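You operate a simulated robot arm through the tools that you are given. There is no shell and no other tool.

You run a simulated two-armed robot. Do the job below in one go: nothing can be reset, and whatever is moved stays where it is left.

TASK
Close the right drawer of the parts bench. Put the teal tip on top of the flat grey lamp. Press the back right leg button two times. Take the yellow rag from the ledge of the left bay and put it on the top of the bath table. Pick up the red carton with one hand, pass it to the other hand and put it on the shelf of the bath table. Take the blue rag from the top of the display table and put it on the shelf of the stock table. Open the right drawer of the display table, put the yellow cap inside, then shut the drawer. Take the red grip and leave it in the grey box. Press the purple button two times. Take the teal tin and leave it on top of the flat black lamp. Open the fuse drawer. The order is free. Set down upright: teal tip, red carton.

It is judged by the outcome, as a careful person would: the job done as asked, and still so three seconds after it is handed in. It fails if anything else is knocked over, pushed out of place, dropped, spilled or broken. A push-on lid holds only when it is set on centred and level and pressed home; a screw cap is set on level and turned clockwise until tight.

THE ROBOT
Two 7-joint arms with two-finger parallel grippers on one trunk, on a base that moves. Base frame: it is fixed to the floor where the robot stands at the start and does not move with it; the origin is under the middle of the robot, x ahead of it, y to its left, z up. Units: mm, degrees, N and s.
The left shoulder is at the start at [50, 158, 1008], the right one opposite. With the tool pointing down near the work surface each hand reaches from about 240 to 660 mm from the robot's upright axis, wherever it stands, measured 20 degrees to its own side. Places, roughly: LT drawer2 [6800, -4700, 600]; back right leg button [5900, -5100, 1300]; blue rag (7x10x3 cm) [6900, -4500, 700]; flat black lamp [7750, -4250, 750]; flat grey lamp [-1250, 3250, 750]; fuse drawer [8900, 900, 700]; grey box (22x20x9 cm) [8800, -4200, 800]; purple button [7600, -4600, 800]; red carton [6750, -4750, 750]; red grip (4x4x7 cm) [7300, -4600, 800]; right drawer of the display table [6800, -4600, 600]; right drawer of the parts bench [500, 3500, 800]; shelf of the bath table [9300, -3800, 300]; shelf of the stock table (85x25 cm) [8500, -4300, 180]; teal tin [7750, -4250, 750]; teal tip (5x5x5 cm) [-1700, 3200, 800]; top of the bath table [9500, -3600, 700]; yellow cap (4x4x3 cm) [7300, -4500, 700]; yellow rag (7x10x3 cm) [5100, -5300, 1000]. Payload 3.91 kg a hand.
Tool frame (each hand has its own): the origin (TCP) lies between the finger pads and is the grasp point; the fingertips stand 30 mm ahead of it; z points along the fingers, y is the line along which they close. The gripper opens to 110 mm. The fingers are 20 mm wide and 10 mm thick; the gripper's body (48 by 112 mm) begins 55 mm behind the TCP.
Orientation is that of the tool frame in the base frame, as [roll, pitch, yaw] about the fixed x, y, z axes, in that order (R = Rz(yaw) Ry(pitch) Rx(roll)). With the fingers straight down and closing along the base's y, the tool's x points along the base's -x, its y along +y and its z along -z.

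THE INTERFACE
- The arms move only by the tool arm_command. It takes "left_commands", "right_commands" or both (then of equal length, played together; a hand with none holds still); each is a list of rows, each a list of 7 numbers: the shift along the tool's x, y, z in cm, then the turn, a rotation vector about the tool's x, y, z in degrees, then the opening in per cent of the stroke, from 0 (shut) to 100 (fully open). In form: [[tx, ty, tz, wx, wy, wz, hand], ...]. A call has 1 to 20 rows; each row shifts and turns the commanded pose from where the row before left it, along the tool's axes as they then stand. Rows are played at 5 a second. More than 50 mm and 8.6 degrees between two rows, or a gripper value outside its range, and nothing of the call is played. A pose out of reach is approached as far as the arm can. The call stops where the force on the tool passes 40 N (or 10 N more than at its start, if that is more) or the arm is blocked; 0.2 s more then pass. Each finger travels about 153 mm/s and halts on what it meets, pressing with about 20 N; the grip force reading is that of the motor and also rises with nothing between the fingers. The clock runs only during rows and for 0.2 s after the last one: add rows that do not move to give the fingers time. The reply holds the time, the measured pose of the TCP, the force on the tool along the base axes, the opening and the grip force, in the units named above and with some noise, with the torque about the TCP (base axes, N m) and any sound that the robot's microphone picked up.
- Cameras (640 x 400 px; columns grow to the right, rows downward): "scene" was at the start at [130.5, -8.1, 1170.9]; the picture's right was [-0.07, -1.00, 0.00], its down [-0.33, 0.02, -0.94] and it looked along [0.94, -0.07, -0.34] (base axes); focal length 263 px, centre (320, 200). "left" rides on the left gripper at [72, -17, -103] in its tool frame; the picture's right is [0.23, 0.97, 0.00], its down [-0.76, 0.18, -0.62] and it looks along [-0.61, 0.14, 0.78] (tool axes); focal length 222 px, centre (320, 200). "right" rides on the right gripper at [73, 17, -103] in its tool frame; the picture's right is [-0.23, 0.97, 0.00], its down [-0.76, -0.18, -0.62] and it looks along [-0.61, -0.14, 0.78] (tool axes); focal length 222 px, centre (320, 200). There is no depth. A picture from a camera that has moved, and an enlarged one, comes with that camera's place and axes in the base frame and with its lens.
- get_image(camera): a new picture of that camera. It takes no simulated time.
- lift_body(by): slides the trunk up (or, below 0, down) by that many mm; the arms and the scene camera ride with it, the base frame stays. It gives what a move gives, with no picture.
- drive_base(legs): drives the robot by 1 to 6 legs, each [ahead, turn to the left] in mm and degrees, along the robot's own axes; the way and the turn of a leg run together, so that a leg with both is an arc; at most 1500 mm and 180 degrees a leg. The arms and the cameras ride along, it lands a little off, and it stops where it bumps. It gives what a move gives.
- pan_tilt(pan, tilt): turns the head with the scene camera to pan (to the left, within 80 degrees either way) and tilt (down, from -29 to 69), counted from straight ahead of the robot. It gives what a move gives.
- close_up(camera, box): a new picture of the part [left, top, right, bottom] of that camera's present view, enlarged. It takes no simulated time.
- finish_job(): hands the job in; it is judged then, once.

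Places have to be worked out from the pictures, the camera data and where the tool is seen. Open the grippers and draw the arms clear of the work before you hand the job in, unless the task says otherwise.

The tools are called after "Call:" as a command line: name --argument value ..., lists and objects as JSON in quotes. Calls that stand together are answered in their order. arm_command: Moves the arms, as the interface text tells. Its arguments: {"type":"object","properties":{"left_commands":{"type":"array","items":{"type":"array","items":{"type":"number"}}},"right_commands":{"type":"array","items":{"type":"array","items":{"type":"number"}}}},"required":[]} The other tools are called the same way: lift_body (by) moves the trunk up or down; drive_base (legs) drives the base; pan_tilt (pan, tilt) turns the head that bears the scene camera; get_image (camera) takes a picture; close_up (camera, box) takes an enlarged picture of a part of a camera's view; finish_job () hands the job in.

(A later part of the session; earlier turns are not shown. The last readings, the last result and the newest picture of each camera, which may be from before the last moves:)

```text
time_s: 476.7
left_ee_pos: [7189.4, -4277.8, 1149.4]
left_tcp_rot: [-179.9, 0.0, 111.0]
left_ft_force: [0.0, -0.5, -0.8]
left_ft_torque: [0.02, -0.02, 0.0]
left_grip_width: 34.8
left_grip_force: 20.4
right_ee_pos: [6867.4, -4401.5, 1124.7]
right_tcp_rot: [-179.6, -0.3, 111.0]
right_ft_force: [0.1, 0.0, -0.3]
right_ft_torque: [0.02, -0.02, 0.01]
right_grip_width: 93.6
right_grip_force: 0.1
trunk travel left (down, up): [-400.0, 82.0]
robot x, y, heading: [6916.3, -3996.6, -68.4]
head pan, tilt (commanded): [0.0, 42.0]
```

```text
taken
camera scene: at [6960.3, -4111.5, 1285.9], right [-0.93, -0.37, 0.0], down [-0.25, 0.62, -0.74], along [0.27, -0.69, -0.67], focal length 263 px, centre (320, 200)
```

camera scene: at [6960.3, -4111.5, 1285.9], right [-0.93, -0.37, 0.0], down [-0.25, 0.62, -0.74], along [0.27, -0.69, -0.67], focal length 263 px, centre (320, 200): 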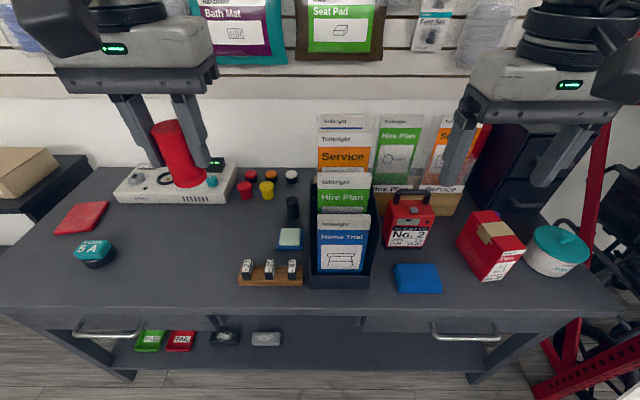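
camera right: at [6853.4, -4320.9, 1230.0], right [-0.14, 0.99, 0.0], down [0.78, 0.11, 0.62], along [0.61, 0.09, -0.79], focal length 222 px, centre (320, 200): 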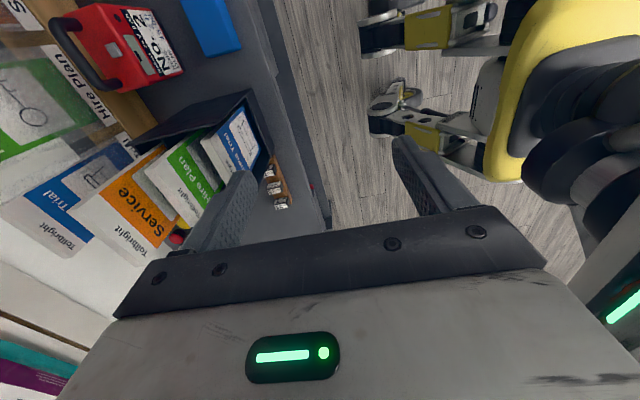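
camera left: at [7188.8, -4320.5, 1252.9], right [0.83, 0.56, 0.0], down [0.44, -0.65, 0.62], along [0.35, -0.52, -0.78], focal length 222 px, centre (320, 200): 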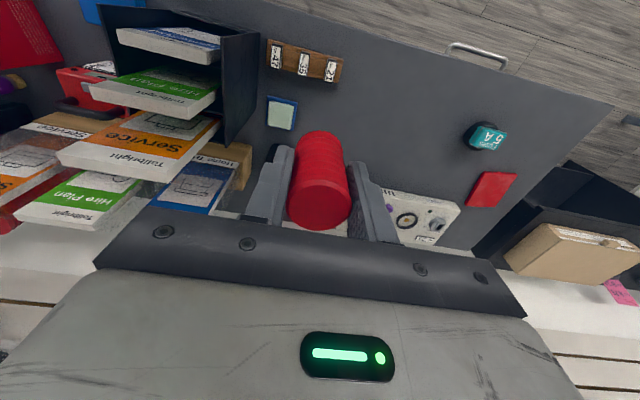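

Natural pose again. Now rotating +90°, moving over the rag, and descending partway.

Call:
arm_command --right_commands '[[0, 0, 0, 0, 0, 8.2, 85], [0, 0, 0, 0, 0, 8.2, 85], [0, 0, 0, 0, 0, 8.2, 85], [0, 0, 0, 0, 0, 8.2, 85], [0, 0, 0, 0, 0, 8.2, 85], [0, 0, 0, 0, 0, 8.2, 85], [0, 0, 0, 0, 0, 8.2, 85], [0, 0, 0, 0, 0, 8.2, 85], [0, 0, 0, 0, 0, 8.2, 85], [0, 0, 0, 0, 0, 8.2, 85], [0, 0, 0, 0, 0, 8.2, 85], [-1.07, 3.3, 0, 0, 0, 0, 85], [-1.07, 3.3, 0, 0, 0, 0, 85], [-1.07, 3.3, 0, 0, 0, 0, 85], [0, 0, 4, 0, 0, 0, 85], [0, 0, 4, 0, 0, 0, 85], [0, 0, 4, 0, 0, 0, 85], [0, 0, 4, 0, 0, 0, 85], [0, 0, 0, 0, 0, 0, 85]]'

Call:
get_image --camera "right"

Call:
get_image --camera "scene"

```text
time_s: 480.7
left_ee_pos: [7189.8, -4277.8, 1151.1]
left_tcp_rot: [-179.9, 0.0, 111.0]
left_ft_force: [0.0, -0.4, -0.1]
left_ft_torque: [-0.01, 0.02, 0.02]
left_grip_width: 34.9
left_grip_force: 20.7
right_ee_pos: [6867.1, -4504.7, 961.5]
right_tcp_rot: [-179.8, 0.4, 20.8]
right_ft_force: [0.3, 0.5, 0.4]
right_ft_torque: [0.02, 0.03, -0.01]
right_grip_width: 93.5
right_grip_force: 0.0
trunk travel left (down, up): [-400.0, 82.0]
robot x, y, heading: [6920.4, -3997.9, -68.4]
head pan, tilt (commanded): [0.0, 42.0]
```

```text
taken
camera right: at [6942.5, -4495.0, 1064.2], right [0.13, -0.99, 0.0], down [-0.77, -0.11, 0.63], along [-0.62, -0.08, -0.78], focal length 222 px, centre (320, 200)
```

right: 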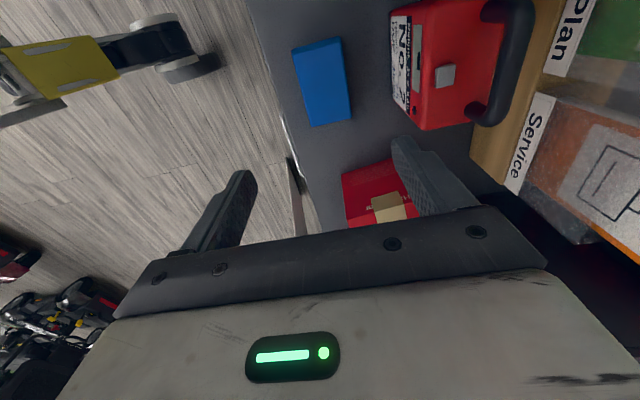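

```text
taken
camera scene: at [6960.2, -4111.5, 1285.9], right [-0.93, -0.37, 0.0], down [-0.25, 0.62, -0.74], along [0.27, -0.69, -0.67], focal length 263 px, centre (320, 200)
```

scene: 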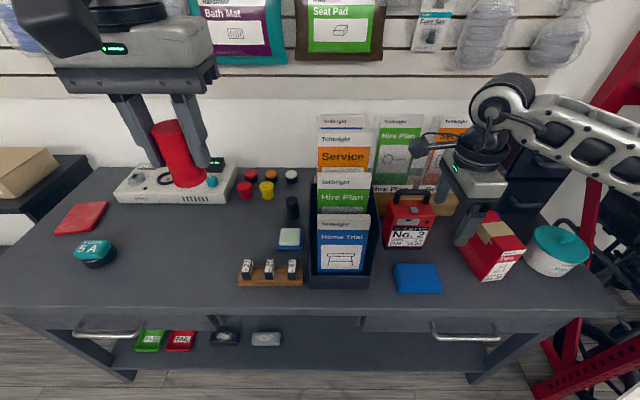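

The rag is aligned with the hand, offset 17 mm left and 7 mm forward. Correcting and descending to z≈830.

Call:
arm_command --right_commands '[[1.7, 0.7, 2.5, 0, 0, 0, 85], [0, 0, 3.6, 0, 0, 0, 85], [0, 0, 3.6, 0, 0, 0, 85], [0, 0, 3.4, 0, 0, 0, 85], [0, 0, 0, 0, 0, 0, 85]]'

Call:
get_image --camera "right"

Call:
close_up --camera "scene" --box '[360, 150, 560, 310]'

```text
time_s: 481.9
left_ee_pos: [7189.8, -4279.8, 1150.8]
left_tcp_rot: [-179.8, 0.0, 111.0]
left_ft_force: [0.3, 0.1, 0.2]
left_ft_torque: [0.02, -0.05, 0.01]
left_grip_width: 35.3
left_grip_force: 20.2
right_ee_pos: [6888.2, -4501.4, 829.4]
right_tcp_rot: [-179.8, 0.5, 20.7]
right_ft_force: [0.2, -0.5, 0.3]
right_ft_torque: [0.0, 0.0, 0.01]
right_grip_width: 93.4
right_grip_force: 0.1
trunk travel left (down, up): [-400.0, 82.0]
robot x, y, heading: [6915.6, -3997.3, -68.5]
head pan, tilt (commanded): [0.0, 42.0]
```

```text
taken
camera right: at [6961.8, -4491.9, 933.0], right [0.13, -0.99, 0.0], down [-0.77, -0.11, 0.63], along [-0.62, -0.08, -0.78], focal length 222 px, centre (320, 200)
```

right: 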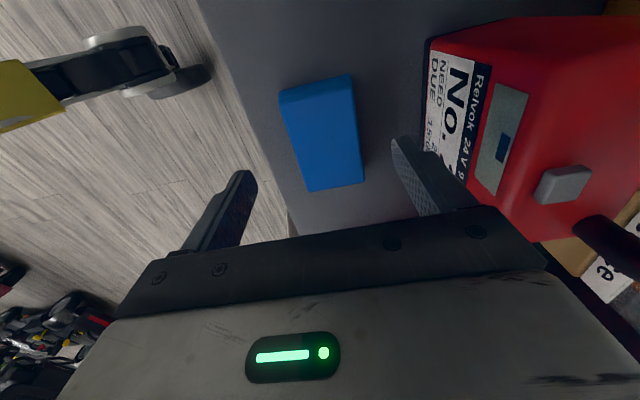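

```text
2.50 times, centred on (460, 230) of scene
camera zoom: at [6960.2, -4111.5, 1285.9], right [-0.93, -0.37, 0.0], down [-0.25, 0.62, -0.74], along [0.27, -0.69, -0.67], focal length 658 px, centre (-30, 125)
```

zoom: 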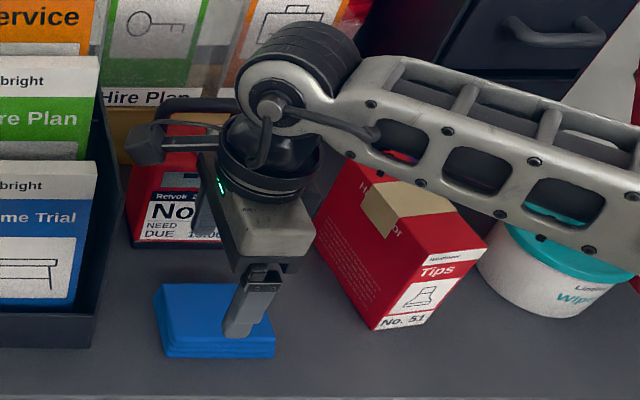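

Centred on the rag. Descending to TCP z≈757 and closing.

Call:
arm_command --right_commands '[[0, 0.15, 2.4, 0, 0, 0, 85], [0, 0, 2.4, 0, 0, 0, 85], [0, 0, 2.3, 0, 0, 0, 85], [0, 0, 0, 0, 0, 0, 85], [0, 0, 0, 0, 0, 0, 50], [0, 0, 0, 0, 0, 0, 20], [0, 0, 0, 0, 0, 0, 0], [0, 0, 0, 0, 0, 0, 0], [0, 0, -0.5, 0, 0, 0, 0], [0, 0, -0.5, 0, 0, 0, 0], [0, 0, -1, 0, 0, 0, 0], [0, 0, -1.5, 0, 0, 0, 0], [0, 0, 0, 0, 0, 0, 0]]'

Call:
get_image --camera "right"

Call:
close_up --camera "scene" --box '[360, 150, 560, 310]'

```text
time_s: 484.7
left_ee_pos: [7188.2, -4278.2, 1150.5]
left_tcp_rot: [-179.9, 0.0, 111.0]
left_ft_force: [-0.6, -0.3, -0.6]
left_ft_torque: [0.0, 0.01, 0.0]
left_grip_width: 35.2
left_grip_force: 19.7
right_ee_pos: [6886.7, -4508.2, 796.2]
right_tcp_rot: [-179.8, 0.3, 20.8]
right_ft_force: [-0.3, 0.2, -0.3]
right_ft_torque: [0.01, -0.01, 0.01]
right_grip_width: 63.9
right_grip_force: 19.9
trunk travel left (down, up): [-400.0, 82.0]
robot x, y, heading: [6915.2, -3997.5, -68.5]
head pan, tilt (commanded): [0.0, 42.0]
```

```text
taken
camera right: at [6961.1, -4498.6, 898.9], right [0.13, -0.99, 0.0], down [-0.77, -0.11, 0.63], along [-0.62, -0.08, -0.78], focal length 222 px, centre (320, 200)
```

right: 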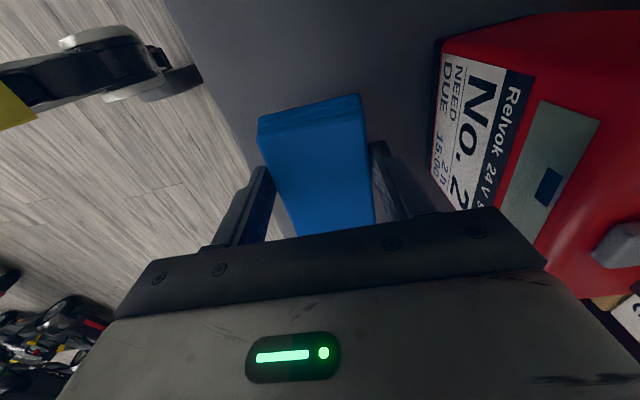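

```text
2.50 times, centred on (460, 230) of scene
camera zoom: at [6960.2, -4111.6, 1285.8], right [-0.93, -0.37, 0.0], down [-0.25, 0.62, -0.74], along [0.27, -0.69, -0.67], focal length 658 px, centre (-30, 125)
```

zoom: 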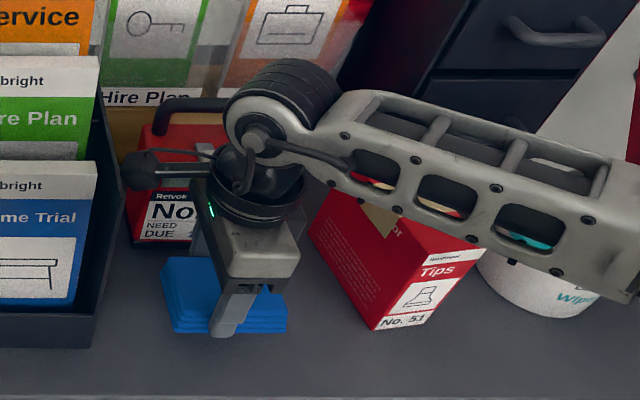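

The blue rag is held. Lifting it up and turning the hand back.

Call:
arm_command --right_commands '[[0, 0, -2, 0, 0, 0, 0], [0, 0, -2.2, 0, 0, 0, 0], [0, 0, -2.2, 0, 0, 0, 0], [0, 0, -2.2, 0, 0, 0, 0], [0, 0, -2.2, 0, 0, 0, 0], [0, 0, -2.2, 0, 0, 0, 0], [0, 0, -2.2, 0, 0, 0, 0], [0, 0, -2.2, 0, 0, 0, 0], [0, 0, -2.2, 0, 0, 0, 0], [0, 0, -2.2, 0, 0, 0, 0], [0, 0, -2.2, 0, 0, 0, 0], [0, 0, -2.2, 0, 0, 0, 0], [0, 0, -2.2, 0, 0, 0, 0], [0, 0, -2.2, 0, 0, 0, 0], [0, 0, -2.2, 0, 0, 0, 0]]'

Call:
arm_command --right_commands '[[0, -1.5, 0, 0, 0, -6.4, 0], [0, -1.5, 0, 0, 0, -6.4, 0], [0, -1.5, 0, 0, 0, -6.4, 0], [0, -1.5, 0, 0, 0, -6.4, 0], [0, 0, 0, 0, 0, -6.4, 0], [0, 0, 0, 0, 0, -6.4, 0], [0, 0, 0, 0, 0, -6.4, 0], [0, 0, 0, 0, 0, -6.4, 0], [0, 0, 0, 0, 0, -6.4, 0], [0, 0, 0, 0, 0, -6.4, 0], [0, 0, 0, 0, 0, -6.4, 0], [0, 0, 0, 0, 0, -6.4, 0], [0, 0, 0, 0, 0, -6.4, 0], [0, 0, 0, 0, 0, -6.4, 0]]'

Call:
get_image --camera "scene"

```text
time_s: 487.9
left_ee_pos: [7189.2, -4278.1, 1150.5]
left_tcp_rot: [-179.9, 0.0, 111.1]
left_ft_force: [0.0, -1.1, -0.5]
left_ft_torque: [0.04, 0.02, -0.01]
left_grip_width: 35.0
left_grip_force: 20.3
right_ee_pos: [6889.9, -4506.8, 1122.7]
right_tcp_rot: [-179.7, 0.4, 20.8]
right_ft_force: [0.1, 0.0, -0.6]
right_ft_torque: [-0.01, 0.01, -0.01]
right_grip_width: 64.0
right_grip_force: 20.2
trunk travel left (down, up): [-400.0, 82.0]
robot x, y, heading: [6918.3, -3993.5, -68.2]
head pan, tilt (commanded): [0.0, 42.0]
```

```text
time_s: 490.9
left_ee_pos: [7189.7, -4278.2, 1149.7]
left_tcp_rot: [-179.9, 0.1, 110.9]
left_ft_force: [0.2, -0.3, 0.3]
left_ft_torque: [-0.01, 0.0, 0.0]
left_grip_width: 35.0
left_grip_force: 19.9
right_ee_pos: [6860.0, -4456.7, 1123.9]
right_tcp_rot: [-179.6, -0.3, 110.4]
right_ft_force: [-0.4, 0.6, -0.9]
right_ft_torque: [0.01, 0.01, -0.01]
right_grip_width: 64.3
right_grip_force: 20.5
trunk travel left (down, up): [-400.0, 82.0]
robot x, y, heading: [6914.9, -3999.1, -68.4]
head pan, tilt (commanded): [0.0, 42.0]
```

```text
taken
camera scene: at [6960.2, -4111.6, 1285.8], right [-0.93, -0.37, 0.0], down [-0.25, 0.62, -0.74], along [0.27, -0.69, -0.67], focal length 263 px, centre (320, 200)
```

scene: 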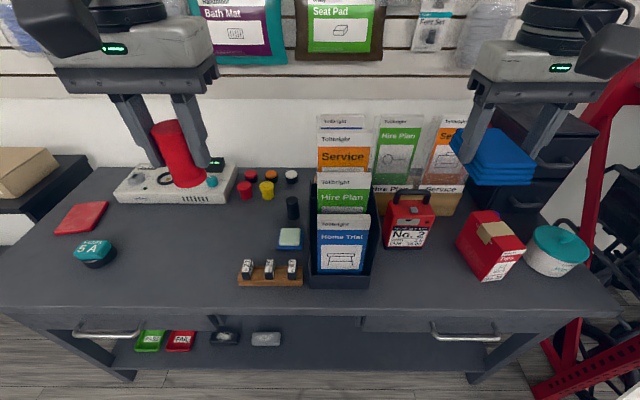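

Both the red grip (left) and blue rag (right) are held. Backing away and driving to the stock table.

Call:
drive_base --legs '[[-300, 0], [0, 89.3], [1400, 0], [0, -90]]'

Call:
pan_tilt --pan 0 --tilt 30

Call:
get_image --camera "scene"

```text
time_s: 507.1
left_ee_pos: [8357.7, -3491.2, 1152.0]
left_tcp_rot: [-180.0, 0.1, 110.9]
left_ft_force: [-0.4, 0.0, -0.8]
left_ft_torque: [0.0, 0.0, -0.04]
left_grip_width: 35.2
left_grip_force: 20.5
right_ee_pos: [8029.6, -3668.7, 1125.4]
right_tcp_rot: [-179.8, -0.2, 110.3]
right_ft_force: [0.0, -0.8, -0.7]
right_ft_torque: [0.06, 0.02, -0.02]
right_grip_width: 64.1
right_grip_force: 20.1
trunk travel left (down, up): [-400.0, 82.0]
robot x, y, heading: [8085.5, -3204.5, -68.8]
head pan, tilt (commanded): [0.0, 42.0]
```

```text
time_s: 507.9
left_ee_pos: [8358.3, -3490.9, 1149.9]
left_tcp_rot: [-179.9, 0.1, 110.9]
left_ft_force: [0.4, 0.0, -0.1]
left_ft_torque: [-0.02, -0.01, 0.01]
left_grip_width: 35.0
left_grip_force: 19.9
right_ee_pos: [8028.2, -3669.4, 1124.8]
right_tcp_rot: [-179.6, -0.4, 110.3]
right_ft_force: [-0.5, 0.4, -0.4]
right_ft_torque: [0.04, -0.02, 0.02]
right_grip_width: 63.8
right_grip_force: 20.2
trunk travel left (down, up): [-400.0, 82.0]
robot x, y, heading: [8084.2, -3211.8, -68.5]
head pan, tilt (commanded): [0.0, 30.0]
```

```text
taken
camera scene: at [8131.6, -3330.9, 1304.1], right [-0.93, -0.36, 0.0], down [-0.18, 0.47, -0.87], along [0.32, -0.81, -0.5], focal length 263 px, centre (320, 200)
```

scene: 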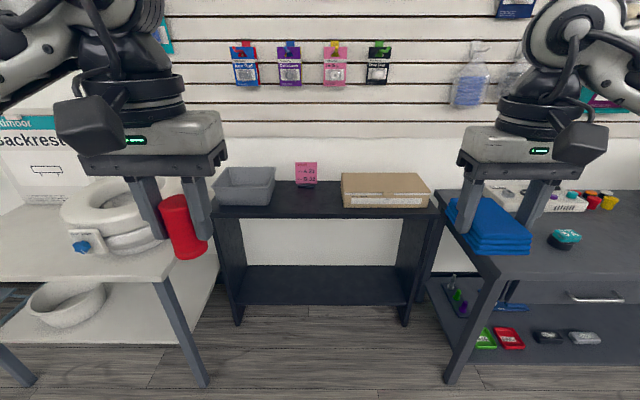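

The stock table stands back between the bath and display tables, in a ~940 mm wide gap; the grey bin is on its left. I'll drive into the gap along its centre line.

Call:
drive_base --legs '[[0, -0.6], [350, 0], [340, 0]]'

Call:
pan_tilt --pan 10 --tilt 45

Call:
get_image --camera "scene"

Call:
get_image --camera "left"

```text
time_s: 512.3
left_ee_pos: [8600.4, -4137.6, 1151.2]
left_tcp_rot: [-179.9, 0.0, 110.5]
left_ft_force: [0.3, -0.6, -0.4]
left_ft_torque: [0.02, -0.03, 0.01]
left_grip_width: 35.0
left_grip_force: 19.4
right_ee_pos: [8268.2, -4308.2, 1124.8]
right_tcp_rot: [-179.3, -0.3, 110.5]
right_ft_force: [0.8, 0.3, 0.0]
right_ft_torque: [0.04, -0.01, -0.03]
right_grip_width: 64.0
right_grip_force: 19.9
trunk travel left (down, up): [-400.0, 82.0]
robot x, y, heading: [8331.1, -3851.4, -69.1]
head pan, tilt (commanded): [0.0, 30.0]
stopped in leg 3: the robot was blocked; the commanded pose is now the measured one
```

```text
time_s: 513.1
left_ee_pos: [8599.3, -4137.4, 1150.2]
left_tcp_rot: [-179.9, 0.1, 110.7]
left_ft_force: [0.2, 0.6, -0.7]
left_ft_torque: [0.01, -0.02, 0.0]
left_grip_width: 35.0
left_grip_force: 19.9
right_ee_pos: [8268.5, -4308.5, 1124.3]
right_tcp_rot: [-179.4, -0.3, 110.5]
right_ft_force: [-0.1, -0.7, -0.6]
right_ft_torque: [0.02, 0.03, -0.02]
right_grip_width: 64.1
right_grip_force: 20.0
trunk travel left (down, up): [-400.0, 82.0]
robot x, y, heading: [8333.8, -3856.9, -69.0]
head pan, tilt (commanded): [10.0, 45.0]
```

```text
taken
camera scene: at [8383.4, -3959.7, 1281.8], right [-0.86, -0.51, 0.0], down [-0.36, 0.6, -0.71], along [0.37, -0.61, -0.71], focal length 263 px, centre (320, 200)
```

scene: 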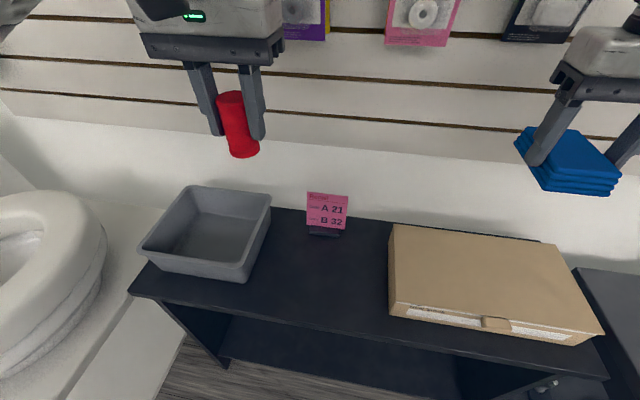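

```text
taken
camera left: at [8558.7, -4075.1, 1253.3], right [0.83, 0.55, 0.0], down [0.43, -0.65, 0.62], along [0.35, -0.52, -0.78], focal length 222 px, centre (320, 200)
```

left: 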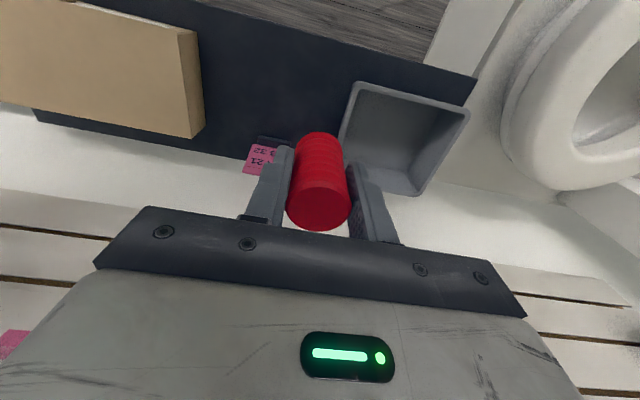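

The base touched the stock table's front at the end, so I'll back off 25 mm. The bin centre is about (8793, −4140); then I'll bring the red grip over it.

Call:
drive_base --legs '[[-25, 0]]'

Call:
arm_command --left_commands '[[-1.0, 2.0, 0, 0, 0, 0, 0], [-1.0, 2.0, 0, 0, 0, 0, 0], [-1.0, 2.0, 0, 0, 0, 0, 0], [-1.0, 2.0, 0, 0, 0, 0, 0], [-1.0, 2.0, 0, 0, 0, 0, 0], [-1.0, 2.0, 0, 0, 0, 0, 0], [-1.0, 2.0, 0, 0, 0, 0, 0], [-1.0, 2.0, 0, 0, 0, 0, 0], [-1.0, 1.5, 0, 0, 0, 0, 0], [0, 0, 2.0, 0, 0, 0, 0], [0, 0, 2.0, 0, 0, 0, 0], [0, 0, 2.0, 0, 0, 0, 0], [0, 0, 2.0, 0, 0, 0, 0], [0, 0, 2.0, 0, 0, 0, 0], [0, 0, 0, 0, 0, 0, 0]]'

Call:
get_image --camera "left"

Call:
get_image --camera "scene"

```text
time_s: 513.9
left_ee_pos: [8591.5, -4114.0, 1151.1]
left_tcp_rot: [-180.0, 0.0, 110.6]
left_ft_force: [0.4, 0.3, -0.4]
left_ft_torque: [-0.05, -0.03, -0.01]
left_grip_width: 34.9
left_grip_force: 20.2
right_ee_pos: [8260.4, -4285.4, 1124.6]
right_tcp_rot: [-179.3, -0.3, 110.4]
right_ft_force: [0.1, 0.1, 0.0]
right_ft_torque: [-0.01, 0.0, -0.01]
right_grip_width: 63.9
right_grip_force: 19.9
trunk travel left (down, up): [-400.0, 82.0]
robot x, y, heading: [8321.6, -3831.1, -69.0]
head pan, tilt (commanded): [10.0, 45.0]
```

```text
time_s: 517.1
left_ee_pos: [8784.8, -4138.6, 1048.7]
left_tcp_rot: [180.0, 0.0, 110.5]
left_ft_force: [-0.5, 0.5, -0.4]
left_ft_torque: [-0.02, 0.0, 0.0]
left_grip_width: 34.8
left_grip_force: 20.3
right_ee_pos: [8261.2, -4287.3, 1123.6]
right_tcp_rot: [-179.3, -0.5, 110.4]
right_ft_force: [0.0, -0.5, -0.1]
right_ft_torque: [-0.01, -0.01, 0.01]
right_grip_width: 64.1
right_grip_force: 20.0
trunk travel left (down, up): [-400.0, 82.0]
robot x, y, heading: [8319.9, -3829.8, -69.0]
head pan, tilt (commanded): [10.0, 45.0]
```

```text
taken
camera left: at [8744.3, -4076.1, 1151.9], right [0.83, 0.55, 0.0], down [0.43, -0.65, 0.62], along [0.34, -0.52, -0.78], focal length 222 px, centre (320, 200)
```

left: 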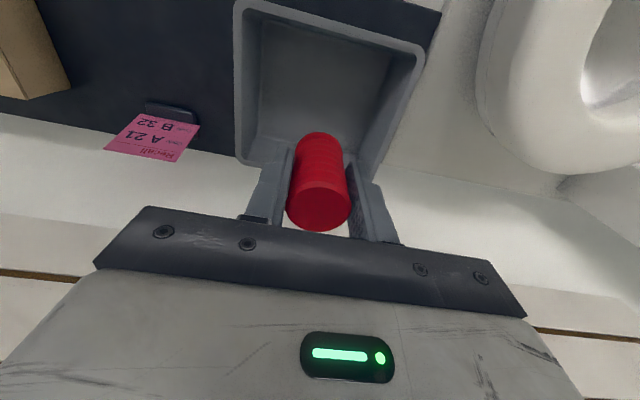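

```text
taken
camera scene: at [8375.9, -3937.6, 1281.5], right [-0.86, -0.51, 0.0], down [-0.36, 0.61, -0.71], along [0.36, -0.61, -0.71], focal length 263 px, centre (320, 200)
```

scene: 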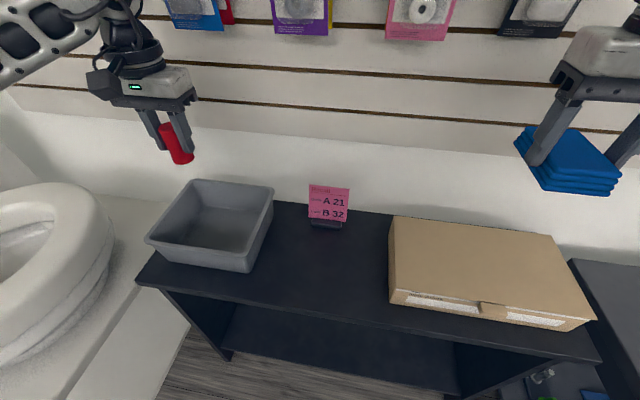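

The grip is over the bin. Lowering it into the bin.

Call:
arm_command --left_commands '[[-1.0, 0, 2.2, 0, 0, 0, 0], [0, 0, 2.2, 0, 0, 0, 0], [0, 0, 2.2, 0, 0, 0, 0], [0, 0, 2.2, 0, 0, 0, 0], [0, 0, 2.2, 0, 0, 0, 0], [0, 0, 2.2, 0, 0, 0, 0], [0, 0, 2.2, 0, 0, 0, 0], [0, 0, 0, 0, 0, 0, 0]]'

Call:
get_image --camera "left"

Call:
get_image --camera "scene"

```text
time_s: 518.9
left_ee_pos: [8789.5, -4147.7, 892.6]
left_tcp_rot: [-179.9, 0.0, 110.5]
left_ft_force: [-0.6, 0.4, -1.2]
left_ft_torque: [0.02, 0.01, 0.01]
left_grip_width: 34.8
left_grip_force: 19.9
right_ee_pos: [8260.6, -4287.6, 1123.9]
right_tcp_rot: [-179.4, -0.4, 110.3]
right_ft_force: [0.7, -0.1, 0.2]
right_ft_torque: [0.0, 0.0, -0.03]
right_grip_width: 63.5
right_grip_force: 19.9
trunk travel left (down, up): [-400.0, 82.0]
robot x, y, heading: [8324.2, -3828.1, -69.0]
head pan, tilt (commanded): [10.0, 45.0]
```

```text
taken
camera left: at [8749.5, -4086.0, 995.5], right [0.83, 0.55, 0.0], down [0.43, -0.65, 0.62], along [0.34, -0.52, -0.78], focal length 222 px, centre (320, 200)
```

left: 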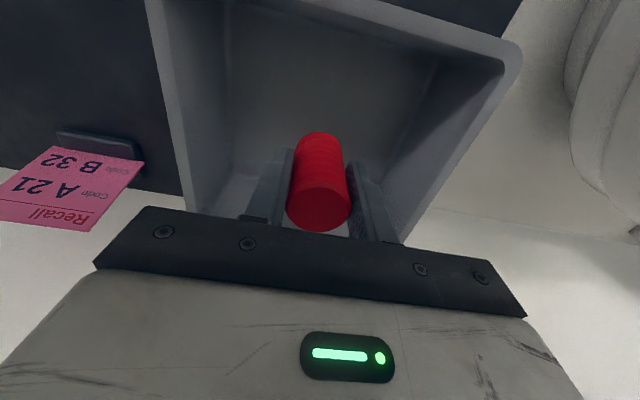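

```text
taken
camera scene: at [8375.9, -3937.7, 1281.5], right [-0.86, -0.51, 0.0], down [-0.36, 0.61, -0.71], along [0.36, -0.61, -0.71], focal length 263 px, centre (320, 200)
```

scene: 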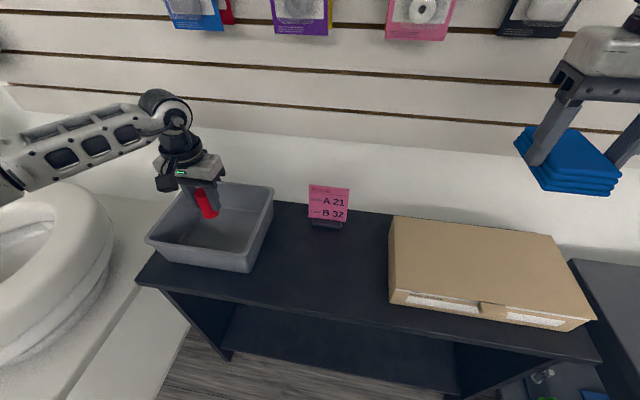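

Good, it's inside the rim. Lowering the rest of the way until contact.

Call:
arm_command --left_commands '[[0, 0, 2.2, 0, 0, 0, 0], [0, 0, 2.2, 0, 0, 0, 0], [0, 0, 2.2, 0, 0, 0, 0], [0, 0, 1.5, 0, 0, 0, 0], [0, 0, 0.8, 0, 0, 0, 0], [0, 0, 0, 0, 0, 0, 0]]'

Call:
arm_command --left_commands '[[0, 0, 0.5, 0, 0, 0, 0], [0, 0, 0.5, 0, 0, 0, 0], [0, 0, 0, 0, 0, 0, 0]]'

Call:
get_image --camera "left"

```text
time_s: 520.3
left_ee_pos: [8790.2, -4149.7, 805.3]
left_tcp_rot: [179.9, 0.1, 110.6]
left_ft_force: [-0.7, 0.0, -0.1]
left_ft_torque: [0.01, -0.01, -0.04]
left_grip_width: 35.0
left_grip_force: 20.1
right_ee_pos: [8260.1, -4286.4, 1123.3]
right_tcp_rot: [-179.3, -0.4, 110.4]
right_ft_force: [0.5, -0.1, -0.9]
right_ft_torque: [0.01, 0.02, -0.01]
right_grip_width: 64.2
right_grip_force: 19.6
trunk travel left (down, up): [-400.0, 82.0]
robot x, y, heading: [8318.3, -3830.2, -69.2]
head pan, tilt (commanded): [10.0, 45.0]
```

```text
time_s: 521.1
left_ee_pos: [8790.8, -4146.7, 796.9]
left_tcp_rot: [-180.0, 0.0, 110.5]
left_ft_force: [-0.1, 0.0, -0.7]
left_ft_torque: [0.0, 0.03, -0.02]
left_grip_width: 35.0
left_grip_force: 20.3
right_ee_pos: [8260.7, -4286.7, 1123.8]
right_tcp_rot: [-179.4, -0.4, 110.4]
right_ft_force: [-1.4, -0.4, -0.3]
right_ft_torque: [0.02, 0.01, 0.0]
right_grip_width: 64.2
right_grip_force: 20.5
trunk travel left (down, up): [-400.0, 82.0]
robot x, y, heading: [8322.9, -3829.4, -69.3]
head pan, tilt (commanded): [10.0, 45.0]
```

```text
taken
camera left: at [8749.4, -4085.2, 899.3], right [0.83, 0.55, 0.0], down [0.43, -0.65, 0.62], along [0.34, -0.52, -0.78], focal length 222 px, centre (320, 200)
```

left: 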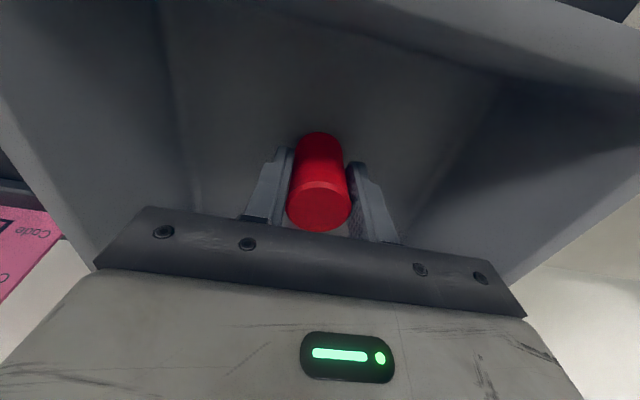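

Still descending; inside the bin. A few more small steps.

Call:
arm_command --left_commands '[[0, 0, 0.5, 0, 0, 0, 0], [0, 0, 0.5, 0, 0, 0, 0], [0, 0, 0, 0, 0, 0, 0]]'

Call:
arm_command --left_commands '[[0, 0, 0.4, 0, 0, 0, 0], [0, 0, 0.4, 0, 0, 0, 0], [0, 0, 0, 0, 0, 0, 0]]'

```text
time_s: 521.9
left_ee_pos: [8789.4, -4148.0, 789.8]
left_tcp_rot: [-179.9, 0.5, 110.6]
left_ft_force: [2.7, 2.8, 29.4]
left_ft_torque: [-0.12, -0.14, 0.01]
left_grip_width: 35.4
left_grip_force: 20.2
right_ee_pos: [8259.4, -4285.5, 1124.8]
right_tcp_rot: [-179.3, -0.3, 110.4]
right_ft_force: [-0.2, -0.5, -0.5]
right_ft_torque: [-0.01, 0.02, 0.03]
right_grip_width: 64.2
right_grip_force: 20.4
trunk travel left (down, up): [-400.0, 82.0]
robot x, y, heading: [8319.4, -3832.6, -69.3]
head pan, tilt (commanded): [10.0, 45.0]
```

```text
time_s: 522.7
left_ee_pos: [8789.6, -4148.9, 781.8]
left_tcp_rot: [-179.8, 0.4, 110.5]
left_ft_force: [1.1, 2.0, 29.9]
left_ft_torque: [-0.09, -0.11, -0.02]
left_grip_width: 34.9
left_grip_force: 20.6
right_ee_pos: [8259.9, -4285.5, 1125.0]
right_tcp_rot: [-179.3, -0.3, 110.4]
right_ft_force: [-0.1, -0.4, 0.2]
right_ft_torque: [0.0, -0.02, -0.01]
right_grip_width: 64.3
right_grip_force: 19.9
trunk travel left (down, up): [-400.0, 82.0]
robot x, y, heading: [8322.3, -3827.6, -69.1]
head pan, tilt (commanded): [10.0, 45.0]
```

The grip stands on the bin floor (it slid slightly in the fingers). Easing up, opening and rising.

Call:
arm_command --left_commands '[[0, 0, -0.3, 0, 0, 0, 0], [0, 0, 0, 0, 0, 0, 35], [0, 0, 0, 0, 0, 0, 50], [0, 0, 0, 0, 0, 0, 50], [0, 0, -2, 0, 0, 0, 50], [0, 0, -3, 0, 0, 0, 50], [0, 0, -4, 0, 0, 0, 50], [0, 0, -4.5, 0, 0, 0, 50], [0, 0, -4.5, 0, 0, 0, 50], [0, 0, -4.5, 0, 0, 0, 50], [0, 0, -4.5, 0, 0, 0, 50], [0, 0, -4.5, 0, 0, 0, 50]]'

Call:
get_image --camera "left"

Call:
get_image --camera "scene"

```text
time_s: 525.3
left_ee_pos: [8793.5, -4144.7, 1092.5]
left_tcp_rot: [-179.8, -0.2, 110.8]
left_ft_force: [1.1, -0.1, 0.0]
left_ft_torque: [0.0, 0.01, -0.02]
left_grip_width: 55.0
left_grip_force: 0.0
right_ee_pos: [8264.2, -4285.9, 1123.6]
right_tcp_rot: [-179.1, -0.4, 110.5]
right_ft_force: [0.1, 0.3, -1.3]
right_ft_torque: [-0.02, -0.02, -0.01]
right_grip_width: 64.0
right_grip_force: 20.0
trunk travel left (down, up): [-400.0, 82.0]
robot x, y, heading: [8324.6, -3831.1, -69.0]
head pan, tilt (commanded): [10.0, 45.0]
```

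```text
taken
camera left: at [8753.7, -4083.0, 1196.6], right [0.83, 0.56, 0.0], down [0.44, -0.65, 0.62], along [0.34, -0.52, -0.79], focal length 222 px, centre (320, 200)
```

left: 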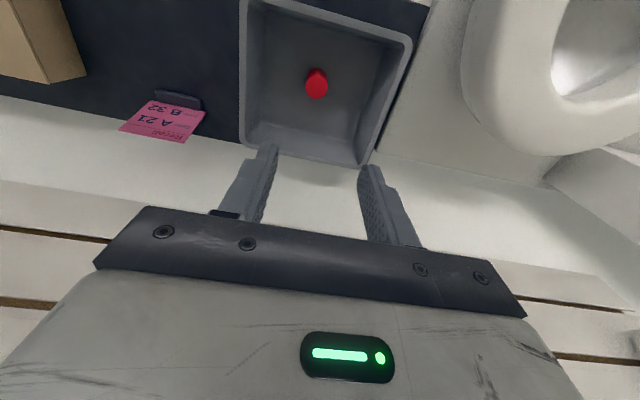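

```text
taken
camera scene: at [8379.5, -3936.0, 1281.0], right [-0.86, -0.52, 0.0], down [-0.37, 0.61, -0.71], along [0.36, -0.61, -0.71], focal length 263 px, centre (320, 200)
```

scene: 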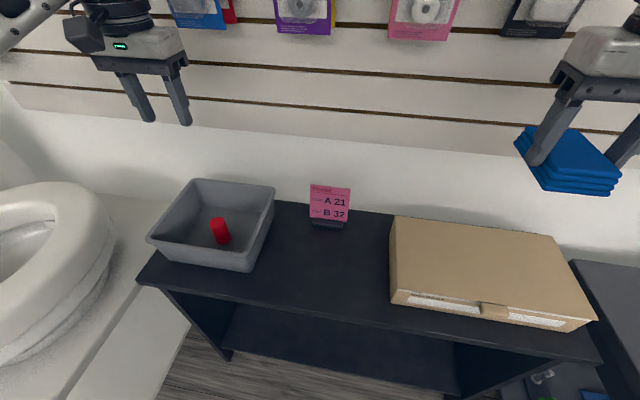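

The red grip is in the grey bin. I'll bring the left hand back in and back the base out of the gap to prepare a low reach for the rag.

Call:
arm_command --left_commands '[[1.0, -3, -1, 0, 0, 0, 50], [1.0, -3, -1, 0, 0, 0, 50], [1.0, -3, -1, 0, 0, 0, 50], [1.0, -3, -1, 0, 0, 0, 50], [1.0, -3, -1, 0, 0, 0, 50], [2.0, -2, -1, 0, 0, 0, 50]]'

Call:
drive_base --legs '[[-400, 0]]'

Call:
lift_body --by -398

Call:
pan_tilt --pan 0 --tilt 30

Call:
get_image --camera "scene"

```text
time_s: 526.3
left_ee_pos: [8770.9, -4129.5, 1095.0]
left_tcp_rot: [-177.7, -8.2, 128.8]
left_ft_force: [0.1, -0.3, -0.7]
left_ft_torque: [0.0, 0.0, -0.01]
left_grip_width: 54.8
left_grip_force: 0.1
right_ee_pos: [8274.7, -4288.3, 1124.2]
right_tcp_rot: [-178.3, -0.8, 110.2]
right_ft_force: [0.7, -0.4, -0.9]
right_ft_torque: [0.01, 0.09, -0.02]
right_grip_width: 63.9
right_grip_force: 20.2
trunk travel left (down, up): [-400.0, 82.0]
robot x, y, heading: [8323.1, -3827.4, -68.7]
head pan, tilt (commanded): [10.0, 45.0]
stopped in row 5 (left hand): the arm was blocked; the commanded pose is now the measured one
```

```text
time_s: 528.8
left_ee_pos: [8602.3, -3768.5, 1109.9]
left_tcp_rot: [-178.1, -6.2, 125.9]
left_ft_force: [-0.5, -0.7, -0.3]
left_ft_torque: [-0.04, 0.0, 0.0]
left_grip_width: 54.8
left_grip_force: 0.0
right_ee_pos: [8115.3, -3918.5, 1123.9]
right_tcp_rot: [-179.4, -0.5, 109.9]
right_ft_force: [0.2, -0.3, -0.2]
right_ft_torque: [-0.01, 0.0, -0.01]
right_grip_width: 64.0
right_grip_force: 19.8
trunk travel left (down, up): [-400.0, 82.0]
robot x, y, heading: [8181.1, -3459.7, -69.2]
head pan, tilt (commanded): [10.0, 45.0]
```

```text
time_s: 532.6
left_ee_pos: [8602.8, -3767.2, 711.8]
left_tcp_rot: [-178.1, -6.2, 126.0]
left_ft_force: [-0.2, 0.2, 0.7]
left_ft_torque: [0.01, -0.04, -0.01]
left_grip_width: 55.1
left_grip_force: 0.1
right_ee_pos: [8114.5, -3918.9, 726.2]
right_tcp_rot: [-179.3, -0.4, 109.9]
right_ft_force: [-0.6, -0.8, 0.5]
right_ft_torque: [0.04, 0.01, -0.01]
right_grip_width: 63.9
right_grip_force: 20.2
trunk travel left (down, up): [-2.0, 480.0]
robot x, y, heading: [8182.4, -3461.5, -69.2]
head pan, tilt (commanded): [10.0, 45.0]
```

```text
time_s: 533.4
left_ee_pos: [8602.0, -3767.9, 711.5]
left_tcp_rot: [-178.1, -6.2, 126.1]
left_ft_force: [-0.4, -0.3, 0.4]
left_ft_torque: [-0.02, -0.03, 0.02]
left_grip_width: 54.8
left_grip_force: 0.0
right_ee_pos: [8115.6, -3918.1, 726.2]
right_tcp_rot: [-179.3, -0.4, 109.9]
right_ft_force: [-0.3, 0.8, 0.2]
right_ft_torque: [0.0, 0.0, 0.01]
right_grip_width: 64.0
right_grip_force: 20.1
trunk travel left (down, up): [-2.0, 480.0]
robot x, y, heading: [8181.6, -3460.2, -69.2]
head pan, tilt (commanded): [0.0, 30.0]
```

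```text
taken
camera scene: at [8225.9, -3584.7, 906.1], right [-0.94, -0.35, 0.0], down [-0.18, 0.47, -0.87], along [0.31, -0.81, -0.5], focal length 263 px, centre (320, 200)
```

scene: 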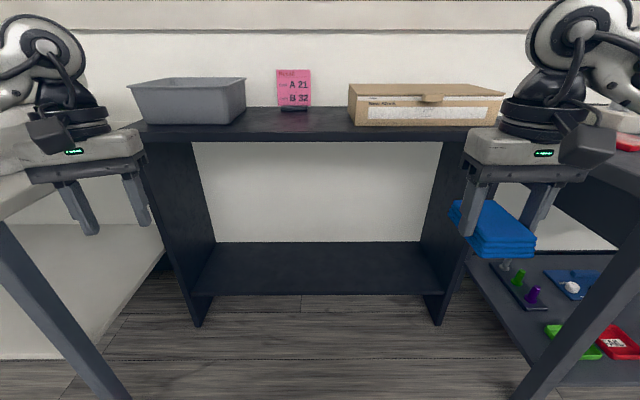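

The left arm was briefly blocked on its way back — probably by something hanging on the slat wall. Let me look up at the wall to check that nothing moved.

Call:
pan_tilt --pan 10 --tilt -10

Call:
get_image --camera "scene"

Call:
get_image --camera "left"

```text
time_s: 534.5
left_ee_pos: [8601.9, -3769.7, 711.3]
left_tcp_rot: [-178.1, -6.2, 126.0]
left_ft_force: [0.3, 0.1, 0.4]
left_ft_torque: [-0.02, 0.04, 0.02]
left_grip_width: 54.9
left_grip_force: 0.0
right_ee_pos: [8115.5, -3918.2, 724.8]
right_tcp_rot: [-179.4, -0.4, 109.8]
right_ft_force: [-0.3, 0.2, 0.2]
right_ft_torque: [0.0, 0.01, 0.0]
right_grip_width: 63.7
right_grip_force: 20.1
trunk travel left (down, up): [-2.0, 480.0]
robot x, y, heading: [8182.1, -3459.4, -69.3]
head pan, tilt (commanded): [10.0, -10.0]
```

```text
taken
camera scene: at [8236.9, -3572.6, 969.7], right [-0.86, -0.51, 0.0], down [0.09, -0.15, -0.98], along [0.5, -0.85, 0.17], focal length 263 px, centre (320, 200)
```

scene: 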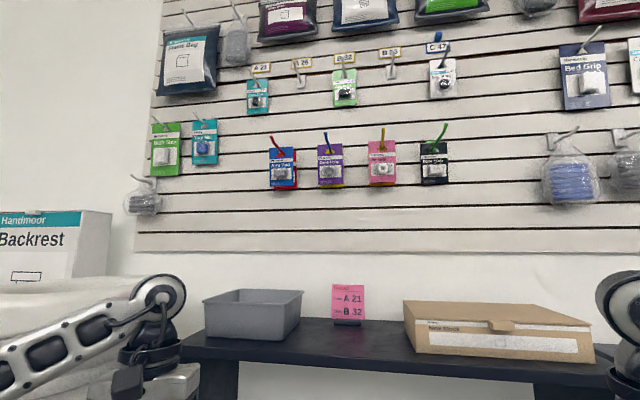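

```text
taken
camera left: at [8556.2, -3726.8, 821.8], right [0.65, 0.76, -0.01], down [0.64, -0.55, 0.53], along [0.4, -0.35, -0.85], focal length 222 px, centre (320, 200)
```

left: 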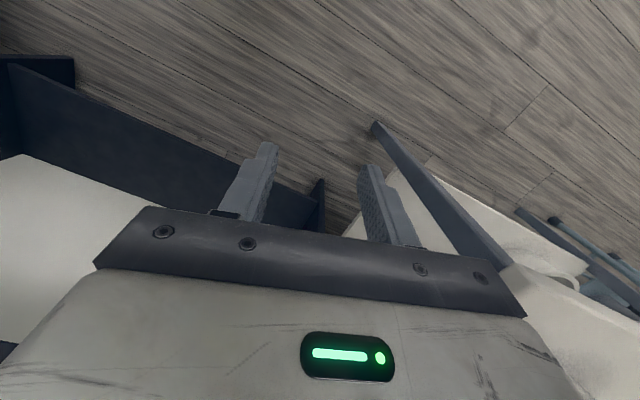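

The wall items hang as before, so nothing was displaced. Now I straighten the left hand, bring it in and up out of the way.

Call:
arm_command --left_commands '[[0, 0, 0, 0, -6.2, 0, 50], [0, 0, 0, 0, 0, 7.5, 50], [0, 0, 0, 0, 0, 7.5, 50], [2.2, -2.3, -3.5, 0, 0, 0, 50], [2.2, -2.3, -3.5, 0, 0, 0, 50], [2.2, -2.3, -3.5, 0, 0, 0, 50], [2.2, -2.3, -3.5, 0, 0, 0, 50], [0, 0, 0, 0, 0, 0, 50]]'

Call:
pan_tilt --pan -5 --tilt 40

Call:
get_image --camera "scene"

Call:
get_image --camera "right"

```text
time_s: 536.3
left_ee_pos: [8483.2, -3717.7, 851.9]
left_tcp_rot: [-178.2, 0.5, 111.2]
left_ft_force: [-0.7, 0.3, 0.5]
left_ft_torque: [0.0, -0.01, 0.02]
left_grip_width: 55.0
left_grip_force: 0.1
right_ee_pos: [8115.7, -3918.4, 724.5]
right_tcp_rot: [-179.3, -0.4, 109.9]
right_ft_force: [-0.6, 0.0, -0.4]
right_ft_torque: [0.01, 0.01, -0.04]
right_grip_width: 64.1
right_grip_force: 20.5
trunk travel left (down, up): [-2.0, 480.0]
robot x, y, heading: [8184.6, -3459.4, -68.9]
head pan, tilt (commanded): [10.0, -10.0]
```

```text
time_s: 537.5
left_ee_pos: [8483.7, -3719.1, 851.4]
left_tcp_rot: [-178.2, 0.6, 111.3]
left_ft_force: [-0.6, 0.3, 0.6]
left_ft_torque: [-0.01, 0.0, -0.01]
left_grip_width: 55.1
left_grip_force: 0.1
right_ee_pos: [8115.5, -3918.1, 725.9]
right_tcp_rot: [-179.3, -0.4, 109.9]
right_ft_force: [-0.1, -0.1, -0.7]
right_ft_torque: [0.0, 0.0, 0.0]
right_grip_width: 63.7
right_grip_force: 20.3
trunk travel left (down, up): [-2.0, 480.0]
robot x, y, heading: [8182.2, -3461.9, -69.3]
head pan, tilt (commanded): [-5.0, 40.0]
```

```text
taken
camera scene: at [8216.9, -3582.0, 890.9], right [-0.96, -0.27, 0.0], down [-0.17, 0.62, -0.77], along [0.21, -0.74, -0.64], focal length 263 px, centre (320, 200)
```

scene: 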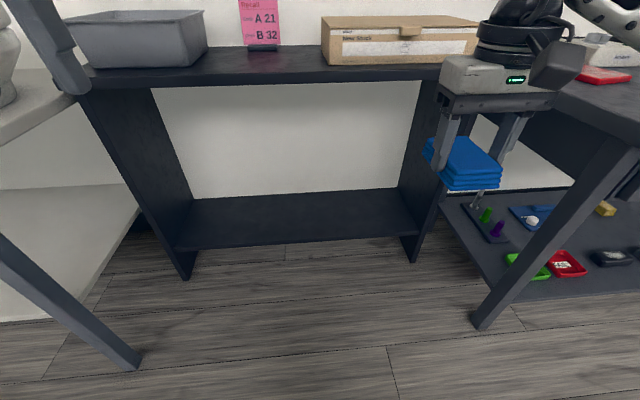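

```text
taken
camera right: at [8108.2, -3845.2, 828.5], right [0.99, 0.12, -0.01], down [0.1, -0.78, 0.62], along [0.06, -0.62, -0.78], focal length 222 px, centre (320, 200)
```

right: 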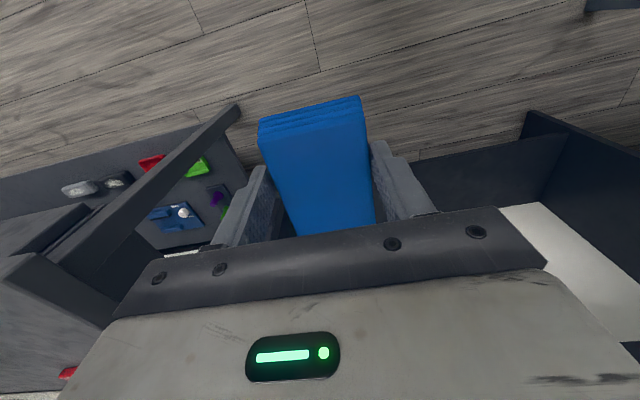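

Shelf front is at u≈−6905, z≈180. With the trunk fully down I'll lower the rag hand to about 25–30 mm above shelf height out here in the open, before driving in.

Call:
arm_command --right_commands '[[-0.13, 0.2, 2.4, 0, 0, 0, 0], [-0.13, 0.2, 2.4, 0, 0, 0, 0], [-0.13, 0.2, 2.4, 0, 0, 0, 0], [-0.13, 0.2, 2.4, 0, 0, 0, 0], [-0.13, 0.2, 2.4, 0, 0, 0, 0], [-0.13, 0.2, 2.4, 0, 0, 0, 0], [-0.13, 0.2, 2.4, 0, 0, 0, 0], [-0.13, 0.2, 2.4, 0, 0, 0, 0], [-0.13, 0.2, 2.4, 0, 0, 0, 0], [-0.13, 0.2, 2.4, 0, 0, 0, 0], [-0.13, 0.2, 2.4, 0, 0, 0, 0], [-0.13, 0.2, 2.4, 0, 0, 0, 0], [-0.13, 0.2, 2.4, 0, 0, 0, 0], [-0.13, 0.2, 2.4, 0, 0, 0, 0], [-0.13, 0.2, 2.4, 0, 0, 0, 0], [-0.13, 0.2, 2.4, 0, 0, 0, 0], [-0.13, 0.2, 2.4, 0, 0, 0, 0], [-0.13, 0.2, 2.4, 0, 0, 0, 0]]'

Call:
get_image --camera "scene"

```text
time_s: 541.2
left_ee_pos: [8482.5, -3718.3, 851.5]
left_tcp_rot: [-178.2, 0.5, 111.3]
left_ft_force: [-0.3, 0.9, 0.1]
left_ft_torque: [-0.02, 0.04, -0.02]
left_grip_width: 54.9
left_grip_force: 0.1
right_ee_pos: [8152.8, -3926.6, 292.7]
right_tcp_rot: [-179.2, -0.3, 110.1]
right_ft_force: [0.7, 0.1, -0.9]
right_ft_torque: [0.05, 0.0, 0.02]
right_grip_width: 63.8
right_grip_force: 19.4
trunk travel left (down, up): [-2.0, 480.0]
robot x, y, heading: [8180.8, -3457.7, -69.2]
head pan, tilt (commanded): [-5.0, 40.0]
```

```text
taken
camera scene: at [8216.9, -3581.9, 890.8], right [-0.96, -0.27, 0.0], down [-0.17, 0.62, -0.77], along [0.21, -0.74, -0.64], focal length 263 px, centre (320, 200)
```

scene: 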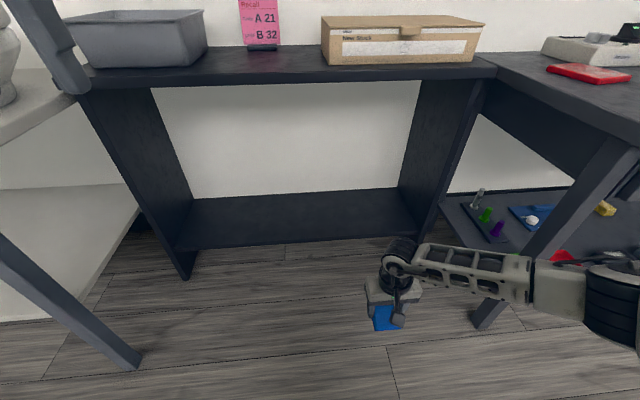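

The elbow would pass close to the display table's leg, so I'll raise and pull in the left hand, and drive in on a slight diagonal (8.8° left), ending ~60 mm further left.

Call:
arm_command --left_commands '[[2, 0, -4, 0, 0, 0, 50], [2, 0, -4, 0, 0, 0, 50], [2, 0, -4, 0, 0, 0, 50], [1, 0, -4, 0, 0, 0, 50], [0, 0, -4, 0, 0, 0, 50]]'

Call:
drive_base --legs '[[0, 8.8], [390, 0], [0, -8.8]]'

Call:
get_image --camera "scene"

Call:
get_image --camera "right"

```text
time_s: 542.5
left_ee_pos: [8452.6, -3676.2, 979.7]
left_tcp_rot: [-177.9, 0.8, 111.2]
left_ft_force: [-0.2, -0.5, 0.1]
left_ft_torque: [0.0, -0.02, 0.02]
left_grip_width: 55.0
left_grip_force: 0.1
left hand out of reach, approached as far as the arm can: row 3, 4, 5
right_ee_pos: [8153.0, -3926.9, 291.9]
right_tcp_rot: [-179.2, -0.3, 109.9]
right_ft_force: [0.8, 0.0, 0.0]
right_ft_torque: [0.0, 0.02, 0.02]
right_grip_width: 64.1
right_grip_force: 19.7
trunk travel left (down, up): [-2.0, 480.0]
robot x, y, heading: [8181.3, -3462.1, -69.2]
head pan, tilt (commanded): [-5.0, 40.0]
```

```text
time_s: 546.2
left_ee_pos: [8647.7, -4011.7, 978.9]
left_tcp_rot: [-178.1, 0.6, 111.5]
left_ft_force: [0.1, -0.8, 0.6]
left_ft_torque: [0.0, 0.01, 0.01]
left_grip_width: 55.2
left_grip_force: 0.1
right_ee_pos: [8347.2, -4261.5, 291.4]
right_tcp_rot: [-179.2, -0.4, 110.3]
right_ft_force: [-0.3, -0.4, -1.2]
right_ft_torque: [0.02, 0.0, 0.01]
right_grip_width: 64.0
right_grip_force: 19.8
trunk travel left (down, up): [-2.0, 480.0]
robot x, y, heading: [8377.5, -3800.7, -69.1]
head pan, tilt (commanded): [-5.0, 40.0]
```

```text
taken
camera scene: at [8411.1, -3918.5, 890.8], right [-0.96, -0.28, 0.0], down [-0.18, 0.62, -0.77], along [0.21, -0.74, -0.64], focal length 263 px, centre (320, 200)
```

scene: 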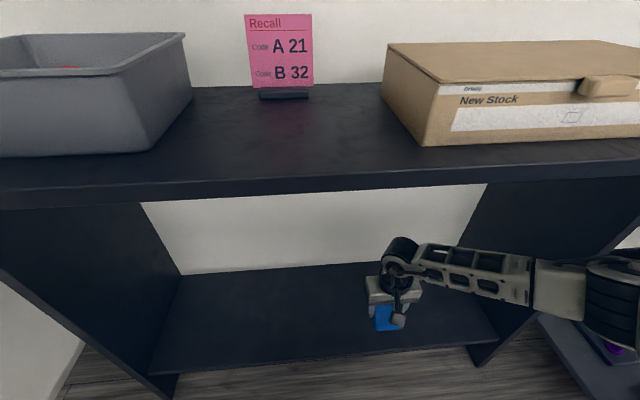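

```text
taken
camera right: at [8340.7, -4189.5, 395.3], right [0.99, 0.12, -0.01], down [0.11, -0.78, 0.62], along [0.07, -0.62, -0.78], focal length 222 px, centre (320, 200)
```

right: 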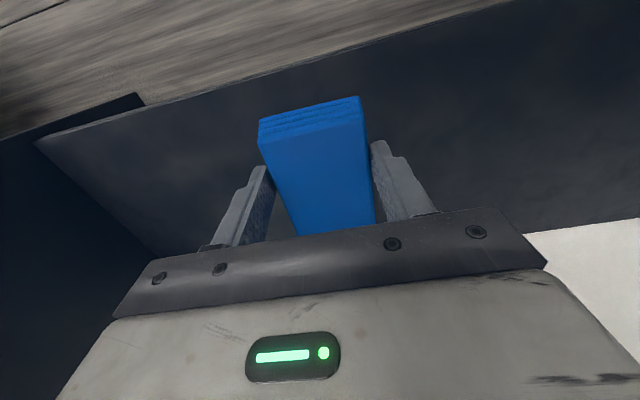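

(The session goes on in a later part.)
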